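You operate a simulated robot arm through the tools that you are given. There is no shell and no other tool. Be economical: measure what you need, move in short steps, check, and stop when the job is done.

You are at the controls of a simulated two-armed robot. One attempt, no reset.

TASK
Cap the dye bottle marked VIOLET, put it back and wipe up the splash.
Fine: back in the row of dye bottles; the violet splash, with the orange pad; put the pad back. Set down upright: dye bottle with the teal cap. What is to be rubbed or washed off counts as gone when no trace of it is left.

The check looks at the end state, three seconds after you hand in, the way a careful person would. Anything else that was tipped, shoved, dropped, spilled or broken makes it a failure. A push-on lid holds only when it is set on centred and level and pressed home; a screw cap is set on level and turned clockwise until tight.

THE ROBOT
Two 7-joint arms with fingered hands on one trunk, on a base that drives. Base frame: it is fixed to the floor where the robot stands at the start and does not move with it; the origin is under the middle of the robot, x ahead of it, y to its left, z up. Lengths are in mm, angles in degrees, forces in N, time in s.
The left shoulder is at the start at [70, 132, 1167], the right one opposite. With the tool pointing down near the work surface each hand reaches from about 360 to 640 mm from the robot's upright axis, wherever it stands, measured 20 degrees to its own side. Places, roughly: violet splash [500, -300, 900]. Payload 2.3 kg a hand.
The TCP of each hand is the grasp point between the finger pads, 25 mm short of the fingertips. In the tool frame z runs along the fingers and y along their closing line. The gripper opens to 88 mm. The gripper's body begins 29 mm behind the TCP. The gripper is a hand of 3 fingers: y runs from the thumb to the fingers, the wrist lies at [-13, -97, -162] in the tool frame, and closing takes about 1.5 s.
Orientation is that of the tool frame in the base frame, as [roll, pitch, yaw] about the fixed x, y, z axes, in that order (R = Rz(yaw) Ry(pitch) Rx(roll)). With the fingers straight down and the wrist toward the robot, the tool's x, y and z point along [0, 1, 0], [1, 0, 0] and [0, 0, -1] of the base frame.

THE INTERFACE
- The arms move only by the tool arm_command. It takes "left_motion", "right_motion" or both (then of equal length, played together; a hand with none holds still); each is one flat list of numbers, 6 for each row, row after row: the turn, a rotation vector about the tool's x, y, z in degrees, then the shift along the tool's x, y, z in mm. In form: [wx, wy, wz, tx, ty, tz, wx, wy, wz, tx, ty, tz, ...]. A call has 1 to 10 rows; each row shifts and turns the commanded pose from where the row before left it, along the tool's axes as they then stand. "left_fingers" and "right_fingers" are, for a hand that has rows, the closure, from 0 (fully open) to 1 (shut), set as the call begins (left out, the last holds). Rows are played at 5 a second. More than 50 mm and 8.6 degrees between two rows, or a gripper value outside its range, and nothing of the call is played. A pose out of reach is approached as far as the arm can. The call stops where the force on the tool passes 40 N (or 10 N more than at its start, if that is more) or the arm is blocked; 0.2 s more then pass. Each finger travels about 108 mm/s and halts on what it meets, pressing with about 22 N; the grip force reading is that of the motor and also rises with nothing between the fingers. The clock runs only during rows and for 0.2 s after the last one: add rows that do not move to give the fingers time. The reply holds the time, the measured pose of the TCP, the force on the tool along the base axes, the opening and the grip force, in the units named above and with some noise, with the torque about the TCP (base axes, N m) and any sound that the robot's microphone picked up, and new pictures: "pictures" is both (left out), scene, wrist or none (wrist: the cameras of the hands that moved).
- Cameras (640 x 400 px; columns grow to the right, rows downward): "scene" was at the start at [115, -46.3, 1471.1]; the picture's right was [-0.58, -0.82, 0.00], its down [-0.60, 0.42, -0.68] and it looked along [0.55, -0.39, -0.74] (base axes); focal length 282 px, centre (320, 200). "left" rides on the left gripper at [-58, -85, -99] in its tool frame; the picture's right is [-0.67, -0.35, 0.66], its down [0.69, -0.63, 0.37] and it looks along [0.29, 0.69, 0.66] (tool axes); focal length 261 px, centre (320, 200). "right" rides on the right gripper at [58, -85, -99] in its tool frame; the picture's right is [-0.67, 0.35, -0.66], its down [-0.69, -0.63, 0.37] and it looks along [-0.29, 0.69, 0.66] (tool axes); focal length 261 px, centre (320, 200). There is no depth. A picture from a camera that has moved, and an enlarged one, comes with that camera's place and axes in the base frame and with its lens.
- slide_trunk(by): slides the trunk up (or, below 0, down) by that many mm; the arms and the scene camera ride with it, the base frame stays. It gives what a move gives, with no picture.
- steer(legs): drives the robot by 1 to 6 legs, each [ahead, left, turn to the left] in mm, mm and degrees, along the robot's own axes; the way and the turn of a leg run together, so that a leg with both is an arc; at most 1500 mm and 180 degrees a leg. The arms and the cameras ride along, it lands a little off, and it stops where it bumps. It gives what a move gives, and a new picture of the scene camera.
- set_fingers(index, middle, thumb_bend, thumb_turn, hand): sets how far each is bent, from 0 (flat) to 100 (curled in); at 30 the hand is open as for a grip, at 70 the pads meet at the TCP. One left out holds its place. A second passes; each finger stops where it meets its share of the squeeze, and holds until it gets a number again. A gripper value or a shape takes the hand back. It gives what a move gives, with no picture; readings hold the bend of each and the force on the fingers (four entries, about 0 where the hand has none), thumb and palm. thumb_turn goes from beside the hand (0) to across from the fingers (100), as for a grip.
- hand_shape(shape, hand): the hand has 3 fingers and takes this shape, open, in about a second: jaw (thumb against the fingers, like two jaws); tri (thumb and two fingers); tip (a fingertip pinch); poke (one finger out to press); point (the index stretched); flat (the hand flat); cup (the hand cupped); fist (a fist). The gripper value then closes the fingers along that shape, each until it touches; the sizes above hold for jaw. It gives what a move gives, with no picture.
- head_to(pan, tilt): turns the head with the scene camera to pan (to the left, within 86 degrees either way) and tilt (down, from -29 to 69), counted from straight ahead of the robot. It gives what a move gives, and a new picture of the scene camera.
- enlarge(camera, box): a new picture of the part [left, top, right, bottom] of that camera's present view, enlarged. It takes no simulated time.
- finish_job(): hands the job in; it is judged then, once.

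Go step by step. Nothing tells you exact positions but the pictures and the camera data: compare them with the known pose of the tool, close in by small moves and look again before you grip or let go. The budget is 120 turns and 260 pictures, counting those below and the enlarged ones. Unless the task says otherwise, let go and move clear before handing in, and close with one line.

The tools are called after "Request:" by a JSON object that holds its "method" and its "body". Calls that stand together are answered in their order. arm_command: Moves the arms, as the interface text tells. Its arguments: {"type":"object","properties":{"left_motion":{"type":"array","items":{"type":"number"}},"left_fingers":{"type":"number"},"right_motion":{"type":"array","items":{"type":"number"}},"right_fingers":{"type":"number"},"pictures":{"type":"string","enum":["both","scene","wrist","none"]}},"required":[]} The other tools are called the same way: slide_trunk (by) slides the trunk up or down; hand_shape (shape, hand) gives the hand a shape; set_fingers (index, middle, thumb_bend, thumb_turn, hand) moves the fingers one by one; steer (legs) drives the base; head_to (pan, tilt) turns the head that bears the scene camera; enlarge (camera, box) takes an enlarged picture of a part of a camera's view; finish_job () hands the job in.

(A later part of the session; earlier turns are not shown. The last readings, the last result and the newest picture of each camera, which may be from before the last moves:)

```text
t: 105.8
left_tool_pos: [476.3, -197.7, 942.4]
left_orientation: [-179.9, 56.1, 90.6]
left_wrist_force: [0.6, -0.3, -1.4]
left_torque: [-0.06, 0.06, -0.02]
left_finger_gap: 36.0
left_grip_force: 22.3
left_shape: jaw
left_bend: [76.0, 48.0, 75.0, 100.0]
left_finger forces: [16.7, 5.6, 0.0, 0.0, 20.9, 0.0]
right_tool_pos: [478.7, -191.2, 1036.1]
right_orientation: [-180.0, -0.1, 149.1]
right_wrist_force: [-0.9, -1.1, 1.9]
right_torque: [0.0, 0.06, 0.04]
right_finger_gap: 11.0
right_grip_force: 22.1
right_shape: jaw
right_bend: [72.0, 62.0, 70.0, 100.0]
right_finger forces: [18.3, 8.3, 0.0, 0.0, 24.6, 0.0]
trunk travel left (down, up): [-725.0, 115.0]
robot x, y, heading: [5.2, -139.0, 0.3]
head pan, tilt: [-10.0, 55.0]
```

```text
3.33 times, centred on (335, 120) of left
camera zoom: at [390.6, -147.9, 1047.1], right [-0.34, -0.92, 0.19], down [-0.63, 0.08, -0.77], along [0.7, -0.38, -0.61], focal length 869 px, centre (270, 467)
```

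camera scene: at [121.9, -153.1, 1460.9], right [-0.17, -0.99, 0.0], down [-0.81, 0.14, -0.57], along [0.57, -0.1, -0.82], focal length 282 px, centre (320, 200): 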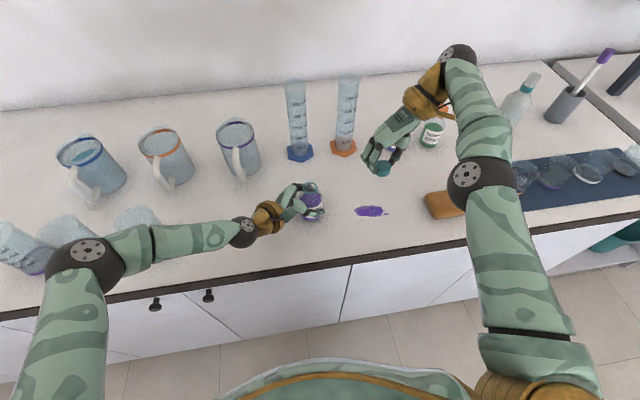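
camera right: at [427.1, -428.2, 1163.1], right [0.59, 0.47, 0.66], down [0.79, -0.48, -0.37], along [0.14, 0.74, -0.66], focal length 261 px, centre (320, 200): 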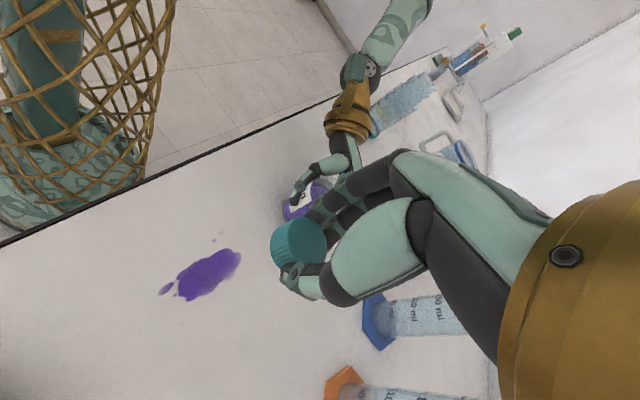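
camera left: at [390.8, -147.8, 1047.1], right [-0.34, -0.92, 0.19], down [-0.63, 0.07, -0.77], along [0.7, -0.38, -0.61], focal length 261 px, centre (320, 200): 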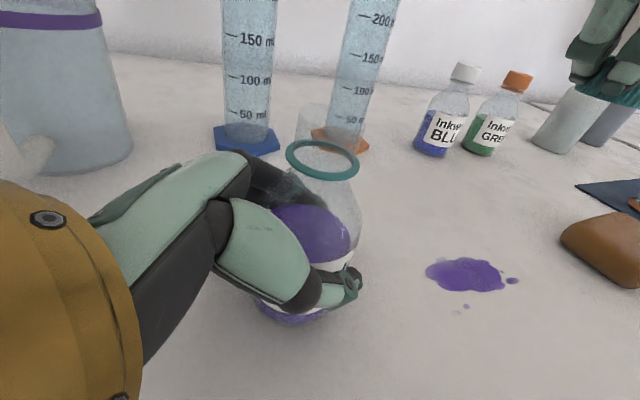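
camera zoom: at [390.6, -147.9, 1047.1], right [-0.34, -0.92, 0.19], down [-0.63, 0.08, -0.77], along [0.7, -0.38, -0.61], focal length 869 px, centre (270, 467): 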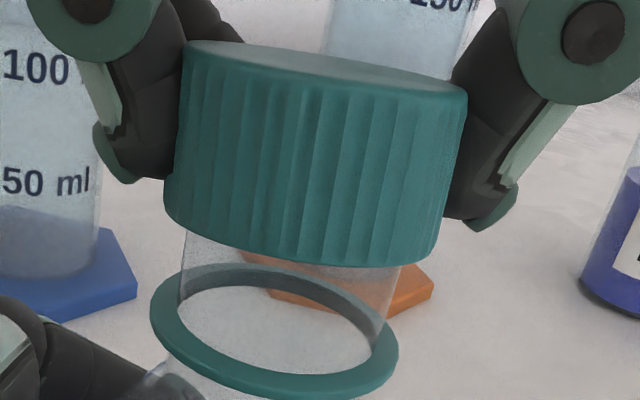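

It slides down freely over the neck. Continue until it stops.

Request:
{"method": "arm_command", "body": {"right_motion": [0, 0, 0, 0, 0, 1, 0, 0, 0, 0, 0, 1, 0, 0, 0, 0, 0, 1, 0, 0, 0, 0, 0, 0], "pictures": "none"}}

Request:
{"method": "arm_command", "body": {"right_motion": [0, 0, 0, 0, 0, 1, 0, 0, 0, 0, 0, 1, 0, 0, 0, 0, 0, 0], "pictures": "none"}}

Request:
{"method": "enlarge", "body": {"camera": "left", "box": [270, 60, 400, 180]}}

```text
t: 106.8
left_tool_pos: [475.8, -198.6, 944.3]
left_orientation: [179.9, 55.9, 90.4]
left_wrist_force: [1.5, -0.9, -0.3]
left_torque: [-0.02, 0.09, -0.01]
left_finger_gap: 36.0
left_grip_force: 21.9
left_shape: jaw
left_bend: [76.0, 48.0, 75.0, 100.0]
left_finger forces: [16.8, 5.3, 0.0, 0.0, 20.8, 0.0]
right_tool_pos: [479.4, -191.7, 1033.2]
right_orientation: [180.0, 0.0, 149.0]
right_wrist_force: [-0.3, -0.5, 1.2]
right_torque: [0.02, 0.05, -0.02]
right_finger_gap: 11.2
right_grip_force: 22.2
right_shape: jaw
right_bend: [72.0, 62.0, 70.0, 100.0]
right_finger forces: [18.5, 8.2, 0.0, 0.1, 24.5, 0.0]
trunk travel left (down, up): [-725.0, 115.0]
robot x, y, heading: [-1.8, -141.3, 0.4]
head pan, tilt: [-10.0, 55.0]
```

```text
t: 107.6
left_tool_pos: [475.9, -196.5, 943.2]
left_orientation: [179.9, 56.0, 90.3]
left_wrist_force: [2.4, -0.3, -0.9]
left_torque: [-0.05, 0.15, -0.04]
left_finger_gap: 35.8
left_grip_force: 21.7
left_shape: jaw
left_bend: [76.0, 48.0, 75.0, 100.0]
left_finger forces: [18.0, 5.5, 0.1, 0.1, 20.5, 0.0]
right_tool_pos: [478.4, -192.1, 1030.8]
right_orientation: [-179.9, -0.2, 149.1]
right_wrist_force: [-2.2, 0.1, 2.5]
right_torque: [0.04, 0.07, 0.0]
right_finger_gap: 11.5
right_grip_force: 22.1
right_shape: jaw
right_bend: [72.0, 62.0, 71.0, 100.0]
right_finger forces: [18.7, 7.9, 0.0, 0.1, 24.6, 0.0]
trunk travel left (down, up): [-725.0, 115.0]
robot x, y, heading: [1.2, -139.4, 0.5]
head pan, tilt: [-10.0, 55.0]
```

```text
3.33 times, centred on (335, 120) of left
camera zoom: at [390.6, -147.8, 1047.1], right [-0.34, -0.92, 0.19], down [-0.63, 0.07, -0.77], along [0.7, -0.38, -0.61], focal length 869 px, centre (270, 467)
```

zoom: 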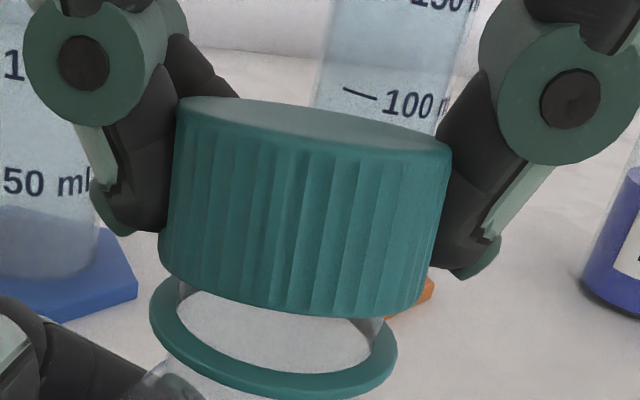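

Almost home. Press until it stops.

Request:
{"method": "arm_command", "body": {"right_motion": [0, 0, 0, 0.3, 0, 1, 0, 0, 0, 0, 0, 1, 0, 0, 0, 0, 0, 0], "pictures": "none"}}

Request:
{"method": "arm_command", "body": {"right_motion": [0, 0, 0, 0, 0, 1, 0, 0, 0, 0, 0, 0], "pictures": "none"}}

Request:
{"method": "enlarge", "body": {"camera": "left", "box": [270, 60, 400, 180]}}

```text
t: 108.4
left_tool_pos: [475.2, -197.5, 942.3]
left_orientation: [180.0, 55.9, 90.5]
left_wrist_force: [2.7, -0.7, -4.6]
left_torque: [-0.06, 0.15, -0.02]
left_finger_gap: 36.0
left_grip_force: 21.5
left_shape: jaw
left_bend: [76.0, 48.0, 75.0, 100.0]
left_finger forces: [18.5, 5.7, 0.0, 0.0, 20.6, 0.0]
right_tool_pos: [479.7, -192.4, 1029.6]
right_orientation: [179.9, -0.1, 149.1]
right_wrist_force: [-3.3, 1.1, 7.4]
right_torque: [0.03, 0.04, -0.03]
right_finger_gap: 11.7
right_grip_force: 22.0
right_shape: jaw
right_bend: [72.0, 62.0, 71.0, 100.0]
right_finger forces: [19.1, 7.5, 0.1, 0.0, 24.7, 0.0]
trunk travel left (down, up): [-725.0, 115.0]
robot x, y, heading: [-0.4, -140.1, 0.1]
head pan, tilt: [-10.0, 55.0]
```

```text
t: 109.0
left_tool_pos: [475.6, -195.9, 943.9]
left_orientation: [180.0, 56.0, 90.4]
left_wrist_force: [5.1, -0.2, -7.5]
left_torque: [-0.07, 0.21, -0.02]
left_finger_gap: 35.8
left_grip_force: 21.9
left_shape: jaw
left_bend: [76.0, 48.0, 75.0, 100.0]
left_finger forces: [20.2, 5.9, 0.0, 0.0, 20.5, 0.1]
right_tool_pos: [478.9, -191.6, 1029.1]
right_orientation: [-180.0, 0.0, 149.1]
right_wrist_force: [-4.9, 0.4, 12.7]
right_torque: [0.03, 0.11, 0.03]
right_finger_gap: 11.5
right_grip_force: 22.2
right_shape: jaw
right_bend: [72.0, 62.0, 70.0, 100.0]
right_finger forces: [19.4, 7.0, 0.0, 0.0, 25.8, 0.1]
trunk travel left (down, up): [-725.0, 115.0]
robot x, y, heading: [-3.5, -141.3, 0.5]
head pan, tilt: [-10.0, 55.0]
```

```text
3.33 times, centred on (335, 120) of left
camera zoom: at [390.0, -147.6, 1047.3], right [-0.34, -0.92, 0.19], down [-0.63, 0.07, -0.77], along [0.7, -0.38, -0.61], focal length 869 px, centre (270, 467)
```

zoom: 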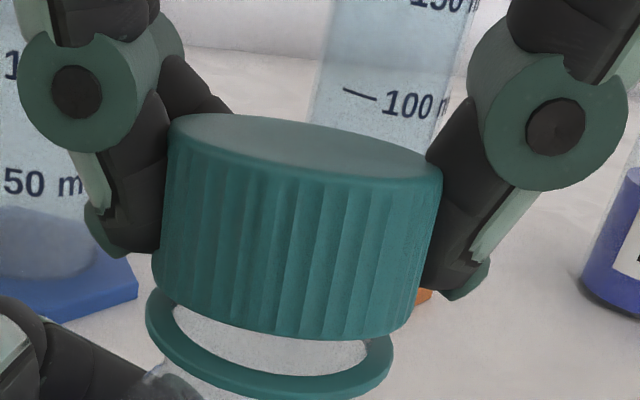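

It stopped with ~13 N: fully on the neck. Now ratchet: open modestly, re-centre, rotate back to ~183° and regrip.

Request:
{"method": "set_fingers", "body": {"hand": "right", "index": 48, "middle": 40, "thumb_bend": 48}}

Request:
{"method": "enlarge", "body": {"camera": "left", "box": [250, 40, 420, 190]}}

Request:
{"method": "enlarge", "body": {"camera": "right", "box": [200, 150, 400, 310]}}

```text
t: 110.0
left_tool_pos: [475.9, -197.5, 943.8]
left_orientation: [179.9, 56.0, 90.4]
left_wrist_force: [0.2, -0.4, -0.4]
left_torque: [-0.04, -0.02, 0.01]
left_finger_gap: 35.8
left_grip_force: 22.2
left_shape: jaw
left_bend: [76.0, 48.0, 75.0, 100.0]
left_finger forces: [16.2, 5.8, 0.0, 0.0, 21.7, 0.0]
right_tool_pos: [480.0, -191.3, 1027.4]
right_orientation: [-179.9, 0.0, 149.0]
right_wrist_force: [0.3, 0.2, 0.3]
right_torque: [0.02, -0.01, -0.01]
right_finger_gap: 45.0
right_grip_force: 0.2
right_shape: fingers
right_bend: [48.0, 40.0, 48.0, 100.0]
right_finger forces: [0.0, 0.1, 0.1, 0.0, 0.0, 0.0]
trunk travel left (down, up): [-725.0, 115.0]
robot x, y, heading: [1.9, -140.8, 0.4]
head pan, tilt: [-10.0, 55.0]
```

```text
2.67 times, centred on (335, 115) of left
camera zoom: at [390.5, -147.9, 1047.2], right [-0.34, -0.92, 0.19], down [-0.63, 0.07, -0.77], along [0.7, -0.38, -0.61], focal length 695 px, centre (280, 427)
```

zoom: 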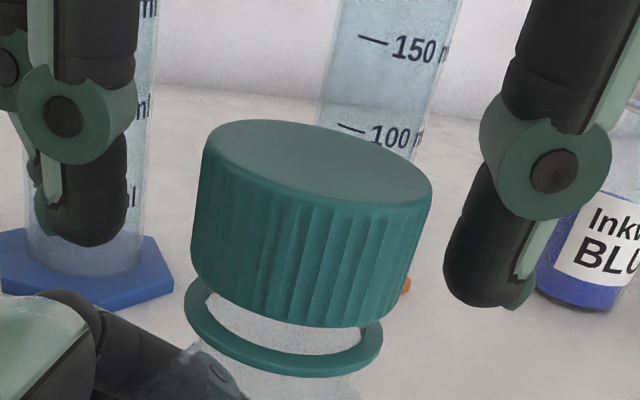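

```text
2.50 times, centred on (300, 230) of right
camera zoom: at [385.6, -233.5, 1128.6], right [0.75, -0.05, 0.65], down [0.26, -0.89, -0.37], along [0.6, 0.45, -0.66], focal length 652 px, centre (370, 125)
```

zoom: 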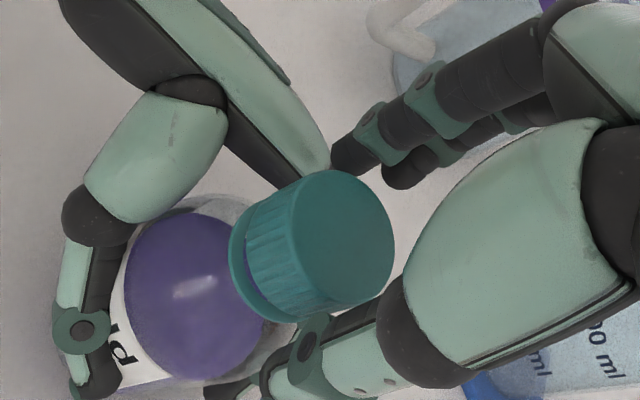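

The cap sits squarely on the neck. Re-centre over it (+5,−2), rotate back to ~183° and regrip.

Request:
{"method": "arm_command", "body": {"right_motion": [0, 0, 0, 5, -2, -1, 0, 0, -8.5, 0, 0, 0, 0, 0, -8.5, 0, 0, 0, 0, 0, -8.5, 0, 0, 0, 0, 0, -8.5, 0, 0, 0, 0, 0, 0, 0, 0, 0], "pictures": "none"}}

Request:
{"method": "arm_command", "body": {"right_motion": [0, 0, 0, 0, 0, 0, 0, 0, 0, 0, 0, 0, 0, 0, 0, 0, 0, 0, 0, 0, 0, 0, 0, 0, 0, 0, 0, 0, 0, 0, 0, 0, 0, 0, 0, 0], "right_fingers": 1, "pictures": "none"}}

Request:
{"method": "enlarge", "body": {"camera": "left", "box": [250, 40, 420, 190]}}

```text
t: 111.4
left_tool_pos: [475.5, -197.2, 942.6]
left_orientation: [-179.9, 56.0, 90.5]
left_wrist_force: [-0.1, -0.2, -0.5]
left_torque: [-0.05, 0.01, 0.01]
left_finger_gap: 35.8
left_grip_force: 22.2
left_shape: jaw
left_bend: [76.0, 48.0, 75.0, 100.0]
left_finger forces: [16.2, 5.4, 0.0, 0.0, 21.5, 0.0]
right_tool_pos: [473.7, -191.2, 1028.1]
right_orientation: [179.9, -0.1, -176.8]
right_wrist_force: [-0.1, -0.3, 0.3]
right_torque: [-0.02, -0.02, -0.01]
right_finger_gap: 45.5
right_grip_force: 0.0
right_shape: fingers
right_bend: [48.0, 40.0, 48.0, 100.0]
right_finger forces: [0.0, 0.0, 0.1, 0.1, 0.0, 0.1]
trunk travel left (down, up): [-725.0, 115.0]
robot x, y, heading: [-0.4, -138.7, 0.6]
head pan, tilt: [-10.0, 55.0]
```

```text
t: 112.8
left_tool_pos: [475.5, -197.7, 943.3]
left_orientation: [179.9, 56.1, 90.4]
left_wrist_force: [1.6, 1.9, 0.7]
left_torque: [-0.07, 0.14, -0.03]
left_finger_gap: 36.0
left_grip_force: 21.9
left_shape: jaw
left_bend: [76.0, 48.0, 75.0, 100.0]
left_finger forces: [17.9, 5.5, 0.1, 0.0, 20.9, 0.1]
right_tool_pos: [473.4, -190.8, 1028.4]
right_orientation: [-180.0, -0.1, -176.9]
right_wrist_force: [-3.0, -0.4, -0.3]
right_torque: [-0.02, 0.03, -0.03]
right_finger_gap: 23.3
right_grip_force: 22.0
right_shape: jaw
right_bend: [74.0, 57.0, 74.0, 100.0]
right_finger forces: [10.6, 7.5, 0.1, 0.1, 19.3, 0.0]
trunk travel left (down, up): [-725.0, 115.0]
robot x, y, heading: [2.7, -142.9, 0.2]
head pan, tilt: [-10.0, 55.0]
```

```text
2.67 times, centred on (335, 115) of left
camera zoom: at [390.8, -147.9, 1047.1], right [-0.34, -0.92, 0.19], down [-0.63, 0.07, -0.77], along [0.7, -0.38, -0.61], focal length 695 px, centre (280, 427)
```

zoom: 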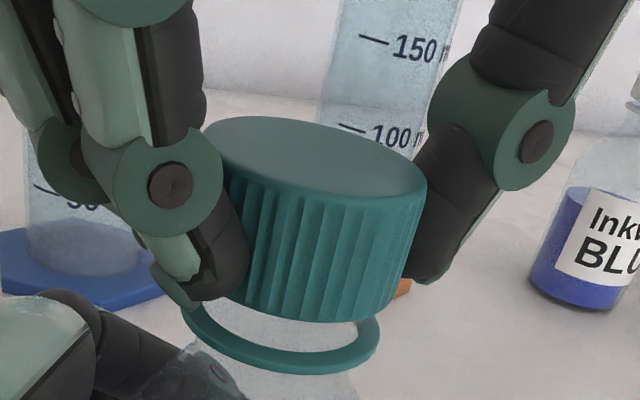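

Good grip. Press lightly and turn clockwise 32°.

Request:
{"method": "arm_command", "body": {"right_motion": [0, 0, 0, -0.8, 0, 1, 0, 0, 8, 0, 0, 0.1, 0, 0, 8, 0, 0, 0.1, 0, 0, 0, 0, 0, 0], "pictures": "none"}}

Request:
{"method": "arm_command", "body": {"right_motion": [0, 0, 8, 0, 0, 0.1, 0, 0, 8, 0, 0, 0.1, 0, 0, 0, 0, 0, 0], "pictures": "none"}}

Request:
{"method": "enlarge", "body": {"camera": "left", "box": [250, 40, 420, 190]}}

```text
t: 113.8
left_tool_pos: [476.5, -197.9, 944.4]
left_orientation: [179.9, 56.0, 90.5]
left_wrist_force: [3.6, -0.6, -1.2]
left_torque: [-0.02, 0.25, -0.01]
left_finger_gap: 35.7
left_grip_force: 22.3
left_shape: jaw
left_bend: [76.0, 49.0, 76.0, 100.0]
left_finger forces: [20.6, 5.0, 0.1, 0.1, 20.7, 0.0]
right_tool_pos: [475.0, -191.0, 1027.6]
right_orientation: [179.9, -0.1, 167.1]
right_wrist_force: [-4.6, 0.4, 3.5]
right_torque: [0.03, 0.08, 0.03]
right_finger_gap: 23.2
right_grip_force: 21.7
right_shape: jaw
right_bend: [74.0, 57.0, 74.0, 100.0]
right_finger forces: [12.4, 7.3, 0.0, 0.0, 19.5, 0.0]
trunk travel left (down, up): [-725.0, 115.0]
robot x, y, heading: [1.7, -139.6, -0.0]
head pan, tilt: [-10.0, 55.0]
```

```text
t: 114.6
left_tool_pos: [475.9, -198.6, 943.0]
left_orientation: [180.0, 56.1, 90.4]
left_wrist_force: [2.4, -2.4, -1.1]
left_torque: [0.08, 0.19, -0.05]
left_finger_gap: 35.7
left_grip_force: 21.6
left_shape: jaw
left_bend: [76.0, 49.0, 76.0, 100.0]
left_finger forces: [19.2, 4.9, 0.0, 0.0, 21.3, 0.1]
right_tool_pos: [475.2, -191.7, 1026.9]
right_orientation: [179.9, -0.2, 150.9]
right_wrist_force: [-3.6, 1.9, 3.4]
right_torque: [0.07, 0.0, 0.03]
right_finger_gap: 23.4
right_grip_force: 22.1
right_shape: jaw
right_bend: [74.0, 57.0, 75.0, 100.0]
right_finger forces: [12.4, 7.9, 0.0, 0.1, 19.5, 0.1]
trunk travel left (down, up): [-725.0, 115.0]
robot x, y, heading: [-0.3, -141.9, 0.5]
head pan, tilt: [-10.0, 55.0]
```

```text
2.67 times, centred on (335, 115) of left
camera zoom: at [390.0, -148.0, 1047.3], right [-0.34, -0.92, 0.19], down [-0.63, 0.08, -0.77], along [0.7, -0.38, -0.61], focal length 695 px, centre (280, 427)
```

zoom: 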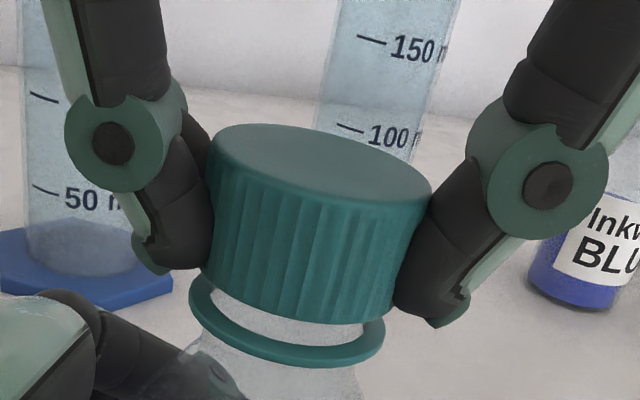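

The cap turns smoothly and is going down. Run two more ratchet cycles.

Request:
{"method": "set_fingers", "body": {"hand": "right", "index": 48, "middle": 40, "thumb_bend": 48}}

Request:
{"method": "arm_command", "body": {"right_motion": [0, 0, -8.5, 0, 0, 0, 0, 0, -8.5, 0, 0, 0, 0, 0, -8.5, 0, 0, 0, 0, 0, -6.5, 0, 0, 0, 0, 0, 0, 0, 0, 0], "pictures": "none"}}

Request:
{"method": "arm_command", "body": {"right_motion": [0, 0, 0, 0, 0, 0, 0, 0, 0, 0, 0, 0, 0, 0, 0, 0, 0, 0, 0, 0, 0, 0, 0, 0, 0, 0, 0, 0, 0, 0, 0, 0, 0, 0, 0, 0], "right_fingers": 1, "pictures": "none"}}

Request:
{"method": "arm_command", "body": {"right_motion": [0, 0, 8, 0, 0, 0.3, 0, 0, 8, 0, 0, 0.2, 0, 0, 8, 0, 0, 0.2, 0, 0, 8, 0, 0, 0.2, 0, 0, 0, 0, 0, 0], "pictures": "none"}}

Request:
{"method": "set_fingers", "body": {"hand": "right", "index": 48, "middle": 40, "thumb_bend": 48}}

Request:
{"method": "enlarge", "body": {"camera": "left", "box": [250, 40, 420, 190]}}

Request:
{"method": "enlarge", "body": {"camera": "right", "box": [200, 150, 400, 310]}}

```text
t: 115.6
left_tool_pos: [475.5, -197.8, 943.5]
left_orientation: [-179.7, 56.1, 90.7]
left_wrist_force: [0.4, -0.3, -0.9]
left_torque: [-0.02, 0.01, 0.01]
left_finger_gap: 35.7
left_grip_force: 21.9
left_shape: jaw
left_bend: [76.0, 49.0, 75.0, 100.0]
left_finger forces: [16.5, 6.0, 0.1, 0.0, 22.5, 0.1]
right_tool_pos: [474.7, -192.6, 1027.5]
right_orientation: [-180.0, 0.0, 151.1]
right_wrist_force: [0.7, -0.7, 0.1]
right_torque: [-0.04, 0.01, -0.04]
right_finger_gap: 45.2
right_grip_force: 0.0
right_shape: fingers
right_bend: [48.0, 40.0, 48.0, 100.0]
right_finger forces: [0.1, 0.0, 0.0, 0.0, 0.0, 0.0]
trunk travel left (down, up): [-725.0, 115.0]
robot x, y, heading: [2.1, -142.8, 0.7]
head pan, tilt: [-10.0, 55.0]
```

```text
t: 116.8
left_tool_pos: [475.2, -198.3, 944.0]
left_orientation: [179.9, 56.0, 90.5]
left_wrist_force: [0.1, -0.8, -0.4]
left_torque: [-0.04, -0.01, 0.02]
left_finger_gap: 35.5
left_grip_force: 22.3
left_shape: jaw
left_bend: [76.0, 49.0, 76.0, 100.0]
left_finger forces: [16.4, 5.8, 0.0, 0.0, 22.4, 0.0]
right_tool_pos: [474.9, -191.3, 1027.5]
right_orientation: [179.9, -0.1, -176.9]
right_wrist_force: [0.3, 0.0, -0.5]
right_torque: [0.02, 0.01, 0.0]
right_finger_gap: 45.4
right_grip_force: 0.1
right_shape: fingers
right_bend: [48.0, 40.0, 48.0, 100.0]
right_finger forces: [0.1, 0.0, 0.1, 0.1, 0.1, 0.0]
trunk travel left (down, up): [-725.0, 115.0]
robot x, y, heading: [4.2, -141.5, 0.5]
head pan, tilt: [-10.0, 55.0]
```

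```text
t: 118.2
left_tool_pos: [475.6, -197.5, 943.1]
left_orientation: [179.9, 55.9, 90.5]
left_wrist_force: [0.0, 0.9, 0.5]
left_torque: [-0.05, -0.02, 0.01]
left_finger_gap: 35.6
left_grip_force: 22.2
left_shape: jaw
left_bend: [76.0, 49.0, 75.0, 100.0]
left_finger forces: [16.1, 6.0, 0.1, 0.0, 22.9, 0.0]
right_tool_pos: [476.0, -190.4, 1027.0]
right_orientation: [-180.0, -0.1, -176.8]
right_wrist_force: [1.1, -0.1, -0.2]
right_torque: [-0.02, -0.02, 0.03]
right_finger_gap: 23.1
right_grip_force: 21.9
right_shape: jaw
right_bend: [74.0, 56.0, 74.0, 100.0]
right_finger forces: [13.3, 5.5, 0.0, 0.0, 19.7, 0.0]
trunk travel left (down, up): [-725.0, 115.0]
robot x, y, heading: [0.8, -142.1, 0.5]
head pan, tilt: [-10.0, 55.0]
```

```text
t: 119.4
left_tool_pos: [476.0, -197.7, 943.5]
left_orientation: [180.0, 56.0, 90.5]
left_wrist_force: [-0.3, -0.3, -0.3]
left_torque: [-0.01, 0.07, -0.02]
left_finger_gap: 35.9
left_grip_force: 22.1
left_shape: jaw
left_bend: [76.0, 49.0, 76.0, 100.0]
left_finger forces: [17.0, 5.8, 0.0, 0.0, 22.4, 0.0]
right_tool_pos: [474.9, -190.8, 1026.9]
right_orientation: [180.0, -0.1, 150.9]
right_wrist_force: [-0.2, 0.7, 0.0]
right_torque: [0.05, -0.02, 0.02]
right_finger_gap: 23.0
right_grip_force: 22.0
right_shape: jaw
right_bend: [74.0, 56.0, 74.0, 100.0]
right_finger forces: [14.0, 5.8, 0.1, 0.0, 19.9, 0.0]
trunk travel left (down, up): [-725.0, 115.0]
robot x, y, heading: [1.3, -144.0, 0.5]
head pan, tilt: [-10.0, 55.0]
```

```text
t: 120.4
left_tool_pos: [476.1, -197.9, 943.2]
left_orientation: [179.9, 56.0, 90.4]
left_wrist_force: [1.2, 0.9, 0.6]
left_torque: [-0.04, 0.0, 0.03]
left_finger_gap: 35.6
left_grip_force: 21.7
left_shape: jaw
left_bend: [76.0, 49.0, 76.0, 100.0]
left_finger forces: [16.4, 5.7, 0.0, 0.1, 22.4, 0.0]
right_tool_pos: [474.6, -191.2, 1025.7]
right_orientation: [-180.0, -0.1, 151.1]
right_wrist_force: [-0.6, -0.2, -0.7]
right_torque: [-0.02, 0.02, -0.02]
right_finger_gap: 45.3
right_grip_force: 0.0
right_shape: fingers
right_bend: [48.0, 40.0, 48.0, 100.0]
right_finger forces: [0.1, 0.0, 0.0, 0.1, 0.0, 0.1]
trunk travel left (down, up): [-725.0, 115.0]
robot x, y, heading: [-0.9, -142.3, 0.3]
head pan, tilt: [-10.0, 55.0]
```

```text
2.67 times, centred on (335, 115) of left
camera zoom: at [390.5, -147.9, 1047.2], right [-0.34, -0.92, 0.19], down [-0.63, 0.07, -0.77], along [0.7, -0.38, -0.61], focal length 695 px, centre (280, 427)
```

zoom: 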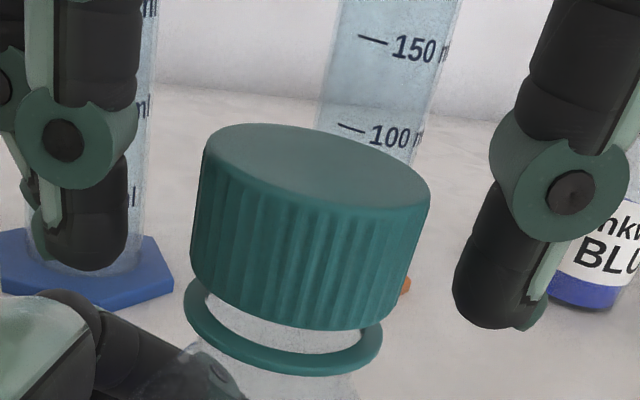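

```text
2.50 times, centred on (300, 230) of right
camera zoom: at [382.7, -236.3, 1127.5], right [0.76, -0.02, 0.65], down [0.29, -0.88, -0.37], along [0.58, 0.47, -0.66], focal length 652 px, centre (370, 125)
```

zoom: 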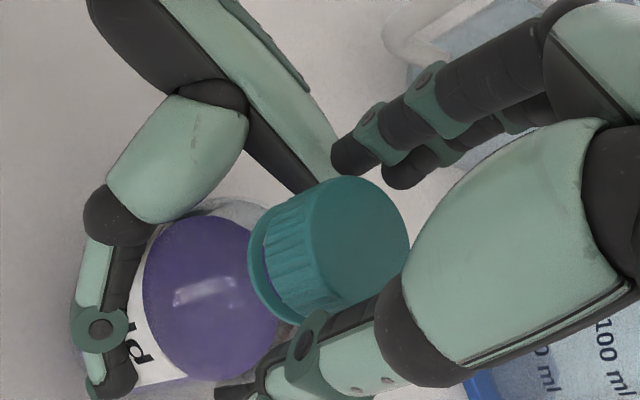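

The thread has clearly engaged (it goes down without force). Continue ratcheting with larger strokes; three cycles.

Request:
{"method": "arm_command", "body": {"right_motion": [0, 0, -7.4, 0, 0, 0, 0, 0, -7.4, 0, 0, 0, 0, 0, -7.4, 0, 0, 0, 0, 0, -7.4, 0, 0, 0, 0, 0, -5.4, 0, 0, 0], "pictures": "none"}}

Request:
{"method": "arm_command", "body": {"right_motion": [0, 0, 0, 0, 0, 0, 0, 0, 0, 0, 0, 0, 0, 0, 0, 0, 0, 0, 0, 0, 0, 0, 0, 0, 0, 0, 0, 0, 0, 0, 0, 0, 8.4, 0, 0, 0.1, 0, 0, 8.4, 0, 0, 0.1, 0, 0, 8.4, 0, 0, 0.1, 0, 0, 8.4, 0, 0, 0.1, 0, 0, 6.4, 0, 0, 0.1], "right_fingers": 1, "pictures": "none"}}

Request:
{"method": "set_fingers", "body": {"hand": "right", "index": 48, "middle": 40, "thumb_bend": 48}}

Request:
{"method": "arm_command", "body": {"right_motion": [0, 0, -8, 0, 0, 0, 0, 0, -8, 0, 0, 0, 0, 0, -8, 0, 0, 0, 0, 0, -8, 0, 0, 0, 0, 0, -8, 0, 0, 0], "pictures": "none"}}

Request:
{"method": "arm_command", "body": {"right_motion": [0, 0, 0, 0, 0, 0, 0, 0, 0, 0, 0, 0, 0, 0, 0, 0, 0, 0, 0, 0, 0, 0, 0, 0, 0, 0, 0, 0, 0, 0, 0, 0, 8, 0, 0, 0.1, 0, 0, 8, 0, 0, 0.1, 0, 0, 8, 0, 0, 0.1, 0, 0, 8, 0, 0, 0.1, 0, 0, 8, 0, 0, 0.1], "right_fingers": 1, "pictures": "none"}}

Request:
{"method": "set_fingers", "body": {"hand": "right", "index": 48, "middle": 40, "thumb_bend": 48}}

Request:
{"method": "enlarge", "body": {"camera": "left", "box": [250, 40, 420, 190]}}

Request:
{"method": "enlarge", "body": {"camera": "right", "box": [200, 150, 400, 310]}}

```text
t: 121.6
left_tool_pos: [475.6, -197.0, 942.6]
left_orientation: [-179.8, 56.0, 90.7]
left_wrist_force: [0.2, -0.4, 0.3]
left_torque: [-0.01, 0.01, -0.02]
left_finger_gap: 35.8
left_grip_force: 22.4
left_shape: jaw
left_bend: [76.0, 49.0, 76.0, 100.0]
left_finger forces: [16.4, 5.6, 0.0, 0.0, 22.6, 0.0]
right_tool_pos: [473.7, -189.4, 1026.8]
right_orientation: [179.9, -0.1, -173.9]
right_wrist_force: [0.0, -0.6, -0.8]
right_torque: [0.03, -0.03, -0.01]
right_finger_gap: 45.4
right_grip_force: 0.1
right_shape: fingers
right_bend: [48.0, 40.0, 48.0, 100.0]
right_finger forces: [0.0, 0.0, 0.0, 0.0, 0.1, 0.0]
trunk travel left (down, up): [-725.0, 115.0]
robot x, y, heading: [-4.2, -140.7, 0.4]
head pan, tilt: [-10.0, 55.0]
```

```text
t: 123.8
left_tool_pos: [475.2, -197.1, 943.4]
left_orientation: [180.0, 56.0, 90.5]
left_wrist_force: [2.3, -2.3, 0.2]
left_torque: [-0.02, 0.16, -0.05]
left_finger_gap: 35.8
left_grip_force: 21.8
left_shape: jaw
left_bend: [76.0, 49.0, 76.0, 100.0]
left_finger forces: [18.8, 4.9, 0.0, 0.0, 21.7, 0.0]
right_tool_pos: [474.1, -189.9, 1026.6]
right_orientation: [-180.0, -0.1, 145.9]
right_wrist_force: [-2.3, 1.0, -0.2]
right_torque: [0.05, 0.0, -0.01]
right_finger_gap: 23.1
right_grip_force: 22.6
right_shape: jaw
right_bend: [74.0, 57.0, 74.0, 100.0]
right_finger forces: [11.7, 8.3, 0.0, 0.1, 19.3, 0.0]
trunk travel left (down, up): [-725.0, 115.0]
robot x, y, heading: [-0.2, -142.2, 0.5]
head pan, tilt: [-10.0, 55.0]
```

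```text
t: 124.8
left_tool_pos: [476.6, -198.2, 943.2]
left_orientation: [180.0, 56.0, 90.5]
left_wrist_force: [0.1, -0.8, 0.4]
left_torque: [-0.03, 0.03, 0.0]
left_finger_gap: 35.6
left_grip_force: 22.0
left_shape: jaw
left_bend: [76.0, 49.0, 76.0, 100.0]
left_finger forces: [16.6, 5.4, 0.1, 0.0, 22.9, 0.0]
right_tool_pos: [474.4, -190.0, 1026.2]
right_orientation: [179.9, -0.1, 146.0]
right_wrist_force: [-0.1, -0.5, 0.4]
right_torque: [-0.02, 0.01, -0.02]
right_finger_gap: 45.3
right_grip_force: 0.1
right_shape: fingers
right_bend: [48.0, 40.0, 48.0, 100.0]
right_finger forces: [0.1, 0.1, 0.0, 0.0, 0.0, 0.1]
trunk travel left (down, up): [-725.0, 115.0]
robot x, y, heading: [-0.9, -140.9, 0.7]
head pan, tilt: [-10.0, 55.0]
```

```text
t: 126.0
left_tool_pos: [475.0, -197.0, 942.6]
left_orientation: [-179.9, 56.1, 90.5]
left_wrist_force: [-0.7, -0.6, 0.2]
left_torque: [-0.04, 0.0, -0.03]
left_finger_gap: 35.6
left_grip_force: 22.1
left_shape: jaw
left_bend: [76.0, 49.0, 76.0, 100.0]
left_finger forces: [16.9, 5.4, 0.0, 0.1, 23.0, 0.0]
right_tool_pos: [474.7, -190.8, 1026.8]
right_orientation: [179.9, -0.2, -173.9]
right_wrist_force: [-0.2, -0.3, -0.7]
right_torque: [0.01, -0.01, -0.02]
right_finger_gap: 45.3
right_grip_force: 0.0
right_shape: fingers
right_bend: [48.0, 40.0, 48.0, 100.0]
right_finger forces: [0.0, 0.1, 0.0, 0.1, 0.1, 0.0]
trunk travel left (down, up): [-725.0, 115.0]
robot x, y, heading: [-0.6, -143.0, 0.2]
head pan, tilt: [-10.0, 55.0]
```

```text
t: 128.2
left_tool_pos: [476.2, -197.5, 942.3]
left_orientation: [-180.0, 56.1, 90.4]
left_wrist_force: [-0.3, -0.2, 0.0]
left_torque: [-0.04, 0.07, -0.04]
left_finger_gap: 35.6
left_grip_force: 21.8
left_shape: jaw
left_bend: [76.0, 49.0, 76.0, 100.0]
left_finger forces: [17.8, 5.0, 0.1, 0.0, 22.2, 0.0]
right_tool_pos: [474.7, -190.6, 1025.7]
right_orientation: [179.9, -0.1, 145.9]
right_wrist_force: [-0.1, 0.4, 0.6]
right_torque: [0.06, 0.01, 0.03]
right_finger_gap: 23.2
right_grip_force: 21.9
right_shape: jaw
right_bend: [74.0, 55.0, 74.0, 100.0]
right_finger forces: [13.3, 6.3, 0.0, 0.0, 19.8, 0.0]
trunk travel left (down, up): [-725.0, 115.0]
robot x, y, heading: [1.3, -143.9, 0.2]
head pan, tilt: [-10.0, 55.0]
```

```text
t: 129.2
left_tool_pos: [475.5, -198.2, 943.2]
left_orientation: [-180.0, 56.0, 90.5]
left_wrist_force: [-0.9, 0.1, -0.5]
left_torque: [-0.05, 0.01, 0.02]
left_finger_gap: 35.6
left_grip_force: 22.1
left_shape: jaw
left_bend: [76.0, 49.0, 76.0, 100.0]
left_finger forces: [16.8, 4.9, 0.0, 0.1, 22.8, 0.0]
right_tool_pos: [473.9, -191.2, 1026.1]
right_orientation: [180.0, -0.1, 146.0]
right_wrist_force: [0.1, -0.4, -0.8]
right_torque: [0.02, 0.02, 0.01]
right_finger_gap: 45.2
right_grip_force: 0.1
right_shape: fingers
right_bend: [48.0, 40.0, 48.0, 100.0]
right_finger forces: [0.0, 0.1, 0.0, 0.1, 0.0, 0.0]
trunk travel left (down, up): [-725.0, 115.0]
robot x, y, heading: [-0.6, -138.1, 0.4]
head pan, tilt: [-10.0, 55.0]
```

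```text
2.67 times, centred on (335, 115) of left
camera zoom: at [390.4, -148.0, 1047.2], right [-0.34, -0.92, 0.19], down [-0.63, 0.08, -0.77], along [0.7, -0.38, -0.61], focal length 695 px, centre (280, 427)
```

zoom: 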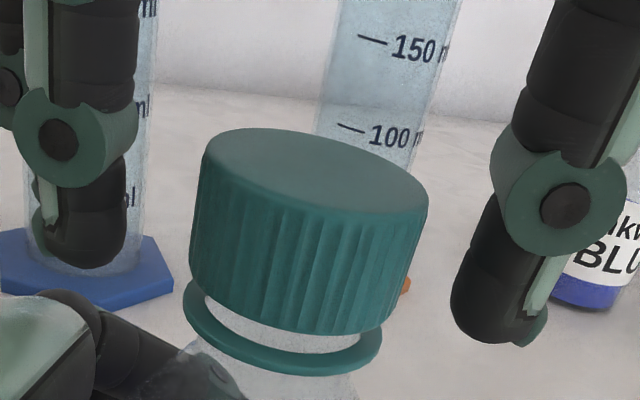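

```text
2.50 times, centred on (300, 230) of right
camera zoom: at [378.7, -227.5, 1126.7], right [0.75, -0.09, 0.65], down [0.22, -0.9, -0.37], along [0.62, 0.42, -0.66], focal length 652 px, centre (370, 125)
```

zoom: 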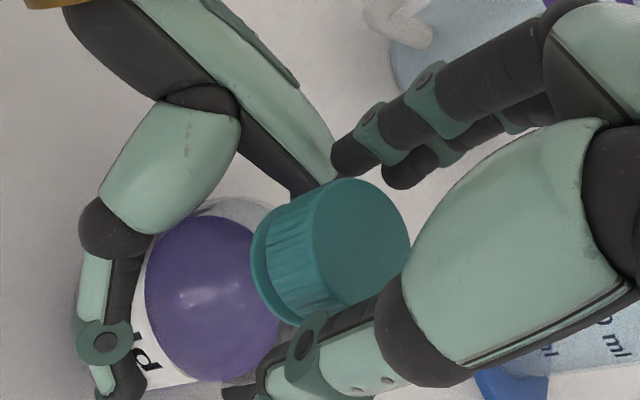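

Going down steadily (gap to the ring is closing). Three more cycles.

Request:
{"method": "arm_command", "body": {"right_motion": [0, 0, -8, 0, 0, 0, 0, 0, -8, 0, 0, 0, 0, 0, -8, 0, 0, 0, 0, 0, -8, 0, 0, 0, 0, 0, -8, 0, 0, 0], "pictures": "none"}}

Request:
{"method": "arm_command", "body": {"right_motion": [0, 0, 0, 0, 0, 0, 0, 0, 0, 0, 0, 0, 0, 0, 0, 0, 0, 0, 0, 0, 0, 0, 0, 0, 0, 0, 0, 0, 0, 0, 0, 0, 8, 0, 0, 0.1, 0, 0, 8, 0, 0, 0.1, 0, 0, 8, 0, 0, 0.1, 0, 0, 8, 0, 0, 0.1, 0, 0, 8, 0, 0, 0.1], "right_fingers": 1, "pictures": "none"}}

Request:
{"method": "set_fingers", "body": {"hand": "right", "index": 48, "middle": 40, "thumb_bend": 48}}

Request:
{"method": "arm_command", "body": {"right_motion": [0, 0, -8, 0, 0, 0, 0, 0, -8, 0, 0, 0, 0, 0, -8, 0, 0, 0, 0, 0, -8, 0, 0, 0, 0, 0, -8, 0, 0, 0], "pictures": "none"}}

Request:
{"method": "arm_command", "body": {"right_motion": [0, 0, 0, 0, 0, 0, 0, 0, 0, 0, 0, 0, 0, 0, 0, 0, 0, 0, 0, 0, 0, 0, 0, 0, 0, 0, 0, 0, 0, 0, 0, 0, 8, 0, 0, 0.1, 0, 0, 8, 0, 0, 0.1, 0, 0, 8, 0, 0, 0.1, 0, 0, 8, 0, 0, 0.1, 0, 0, 8, 0, 0, 0.1], "right_fingers": 1, "pictures": "none"}}

Request:
{"method": "set_fingers", "body": {"hand": "right", "index": 48, "middle": 40, "thumb_bend": 48}}

Request:
{"method": "arm_command", "body": {"right_motion": [0, 0, -8, 0, 0, 0, 0, 0, -8, 0, 0, 0, 0, 0, -8, 0, 0, 0, 0, 0, -8, 0, 0, 0, 0, 0, -8, 0, 0, 0], "pictures": "none"}}

Request:
{"method": "arm_command", "body": {"right_motion": [0, 0, 0, 0, 0, 0, 0, 0, 0, 0, 0, 0, 0, 0, 0, 0, 0, 0, 0, 0, 0, 0, 0, 0, 0, 0, 0, 0, 0, 0, 0, 0, 8, 0, 0, 0.1, 0, 0, 8, 0, 0, 0.1, 0, 0, 8, 0, 0, 0.1, 0, 0, 8, 0, 0, 0.1, 0, 0, 8, 0, 0, 0.1], "right_fingers": 1, "pictures": "none"}}

Request:
{"method": "enlarge", "body": {"camera": "left", "box": [250, 40, 420, 190]}}

```text
t: 130.4
left_tool_pos: [476.5, -197.9, 943.3]
left_orientation: [-179.8, 56.0, 90.7]
left_wrist_force: [0.1, -0.4, 0.0]
left_torque: [-0.04, 0.02, 0.04]
left_finger_gap: 35.6
left_grip_force: 22.5
left_shape: jaw
left_bend: [76.0, 49.0, 76.0, 100.0]
left_finger forces: [16.9, 4.9, 0.0, 0.0, 23.1, 0.0]
right_tool_pos: [474.7, -191.1, 1024.8]
right_orientation: [179.9, -0.1, -173.8]
right_wrist_force: [-0.1, 0.3, -0.4]
right_torque: [-0.02, 0.03, 0.0]
right_finger_gap: 45.3
right_grip_force: 0.0
right_shape: fingers
right_bend: [48.0, 40.0, 48.0, 100.0]
right_finger forces: [0.0, 0.0, 0.0, 0.0, 0.0, 0.1]
trunk travel left (down, up): [-725.0, 115.0]
robot x, y, heading: [-2.9, -140.5, 0.1]
head pan, tilt: [-10.0, 55.0]
```

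```text
t: 132.6
left_tool_pos: [474.7, -197.2, 943.6]
left_orientation: [180.0, 56.0, 90.5]
left_wrist_force: [2.1, -2.3, 0.8]
left_torque: [0.03, 0.18, -0.05]
left_finger_gap: 35.2
left_grip_force: 22.1
left_shape: jaw
left_bend: [76.0, 49.0, 76.0, 100.0]
left_finger forces: [19.4, 4.2, 0.0, 0.0, 22.1, 0.0]
right_tool_pos: [474.3, -189.7, 1023.9]
right_orientation: [179.9, 0.0, 145.9]
right_wrist_force: [-3.7, 1.1, 0.0]
right_torque: [0.09, 0.06, 0.02]
right_finger_gap: 24.3
right_grip_force: 21.9
right_shape: jaw
right_bend: [74.0, 58.0, 74.0, 100.0]
right_finger forces: [12.6, 7.6, 0.0, 0.0, 18.2, 0.0]
trunk travel left (down, up): [-725.0, 115.0]
robot x, y, heading: [3.8, -140.9, 0.5]
head pan, tilt: [-10.0, 55.0]
```

```text
t: 133.6
left_tool_pos: [475.1, -198.3, 942.8]
left_orientation: [-179.9, 56.0, 90.6]
left_wrist_force: [0.0, -0.6, 1.0]
left_torque: [-0.04, 0.03, -0.03]
left_finger_gap: 34.9
left_grip_force: 21.9
left_shape: jaw
left_bend: [76.0, 49.0, 76.0, 100.0]
left_finger forces: [17.0, 4.4, 0.0, 0.1, 23.1, 0.0]
right_tool_pos: [474.2, -190.4, 1025.5]
right_orientation: [180.0, -0.1, 146.1]
right_wrist_force: [0.1, -0.8, -0.1]
right_torque: [0.0, 0.01, 0.0]
right_finger_gap: 45.3
right_grip_force: 0.1
right_shape: fingers
right_bend: [48.0, 40.0, 48.0, 100.0]
right_finger forces: [0.1, 0.1, 0.0, 0.0, 0.0, 0.0]
trunk travel left (down, up): [-725.0, 115.0]
robot x, y, heading: [2.7, -138.9, 0.6]
head pan, tilt: [-10.0, 55.0]
```

```text
t: 134.8
left_tool_pos: [475.0, -198.2, 942.8]
left_orientation: [179.9, 56.0, 90.5]
left_wrist_force: [-1.7, -0.6, 0.9]
left_torque: [-0.09, 0.02, 0.01]
left_finger_gap: 35.4
left_grip_force: 22.0
left_shape: jaw
left_bend: [76.0, 49.0, 76.0, 100.0]
left_finger forces: [17.1, 4.6, 0.0, 0.0, 23.2, 0.1]
right_tool_pos: [475.1, -190.4, 1026.4]
right_orientation: [-180.0, 0.1, -173.9]
right_wrist_force: [-0.5, 0.0, 0.5]
right_torque: [-0.01, 0.01, -0.01]
right_finger_gap: 45.4
right_grip_force: 0.1
right_shape: fingers
right_bend: [48.0, 40.0, 48.0, 100.0]
right_finger forces: [0.1, 0.0, 0.0, 0.0, 0.0, 0.0]
trunk travel left (down, up): [-725.0, 115.0]
robot x, y, heading: [1.5, -143.1, 0.5]
head pan, tilt: [-10.0, 55.0]
```

```text
t: 137.0
left_tool_pos: [476.2, -197.9, 943.1]
left_orientation: [-180.0, 56.0, 90.4]
left_wrist_force: [0.6, -4.7, 1.4]
left_torque: [0.03, 0.04, -0.05]
left_finger_gap: 35.4
left_grip_force: 21.9
left_shape: jaw
left_bend: [76.0, 49.0, 76.0, 100.0]
left_finger forces: [18.0, 4.2, 0.0, 0.0, 22.7, 0.1]
right_tool_pos: [474.7, -192.1, 1024.0]
right_orientation: [-180.0, 0.0, 145.9]
right_wrist_force: [0.1, 3.5, 1.8]
right_torque: [0.18, -0.03, 0.04]
right_finger_gap: 23.8
right_grip_force: 21.8
right_shape: jaw
right_bend: [74.0, 56.0, 74.0, 100.0]
right_finger forces: [14.0, 8.6, 0.1, 0.1, 19.8, 0.1]
trunk travel left (down, up): [-725.0, 115.0]
robot x, y, heading: [1.2, -140.2, 0.2]
head pan, tilt: [-10.0, 55.0]
```

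```text
t: 138.0
left_tool_pos: [474.6, -197.1, 942.2]
left_orientation: [180.0, 56.0, 90.6]
left_wrist_force: [-0.5, 0.5, 1.2]
left_torque: [0.0, 0.04, -0.01]
left_finger_gap: 35.1
left_grip_force: 22.3
left_shape: jaw
left_bend: [76.0, 50.0, 76.0, 100.0]
left_finger forces: [17.1, 4.3, 0.0, 0.1, 23.0, 0.0]
right_tool_pos: [473.4, -192.1, 1024.7]
right_orientation: [180.0, -0.2, 146.2]
right_wrist_force: [-0.3, -0.9, -0.4]
right_torque: [-0.01, 0.01, 0.04]
right_finger_gap: 45.3
right_grip_force: 0.0
right_shape: fingers
right_bend: [48.0, 40.0, 48.0, 100.0]
right_finger forces: [0.0, 0.0, 0.0, 0.0, 0.0, 0.0]
trunk travel left (down, up): [-725.0, 115.0]
robot x, y, heading: [-1.8, -139.9, 0.3]
head pan, tilt: [-10.0, 55.0]
```

```text
t: 139.2
left_tool_pos: [475.9, -196.9, 943.8]
left_orientation: [180.0, 56.0, 90.5]
left_wrist_force: [-0.1, -0.7, 1.4]
left_torque: [-0.05, 0.03, 0.01]
left_finger_gap: 35.5
left_grip_force: 22.1
left_shape: jaw
left_bend: [76.0, 50.0, 76.0, 100.0]
left_finger forces: [17.2, 4.5, 0.0, 0.0, 23.0, 0.0]
right_tool_pos: [473.8, -190.4, 1024.3]
right_orientation: [-179.9, 0.1, -173.7]
right_wrist_force: [-0.5, -0.2, -0.4]
right_torque: [0.03, 0.0, 0.0]
right_finger_gap: 45.0
right_grip_force: 0.1
right_shape: fingers
right_bend: [48.0, 40.0, 48.0, 100.0]
right_finger forces: [0.1, 0.1, 0.0, 0.0, 0.1, 0.0]
trunk travel left (down, up): [-725.0, 115.0]
robot x, y, heading: [1.0, -141.9, 0.3]
head pan, tilt: [-10.0, 55.0]
```

```text
t: 141.4
left_tool_pos: [475.4, -196.7, 942.6]
left_orientation: [179.9, 56.1, 90.4]
left_wrist_force: [0.9, -1.6, 2.0]
left_torque: [-0.01, 0.09, -0.08]
left_finger_gap: 34.7
left_grip_force: 21.5
left_shape: jaw
left_bend: [76.0, 50.0, 76.0, 100.0]
left_finger forces: [18.5, 4.1, 0.1, 0.0, 22.6, 0.1]
right_tool_pos: [474.1, -191.0, 1024.6]
right_orientation: [180.0, -0.1, 146.0]
right_wrist_force: [-1.4, 0.6, -3.2]
right_torque: [0.07, 0.03, 0.01]
right_finger_gap: 23.5
right_grip_force: 21.7
right_shape: jaw
right_bend: [74.0, 57.0, 74.0, 100.0]
right_finger forces: [13.7, 6.3, 0.0, 0.2, 18.8, 0.0]
trunk travel left (down, up): [-725.0, 115.0]
robot x, y, heading: [-1.4, -141.1, 0.5]
head pan, tilt: [-10.0, 55.0]
```

```text
2.67 times, centred on (335, 115) of left
camera zoom: at [390.5, -147.6, 1047.3], right [-0.34, -0.92, 0.19], down [-0.63, 0.07, -0.77], along [0.7, -0.38, -0.61], focal length 695 px, centre (280, 427)
```

zoom: 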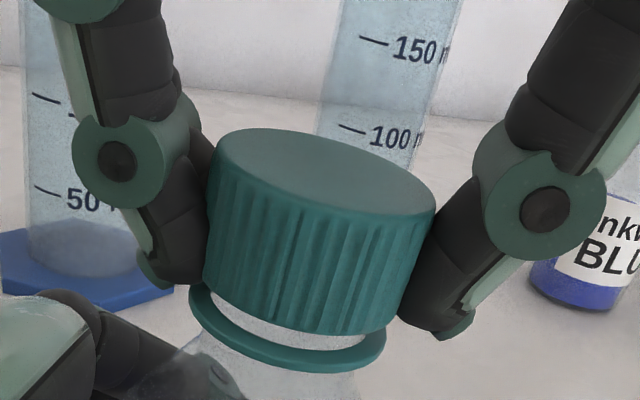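

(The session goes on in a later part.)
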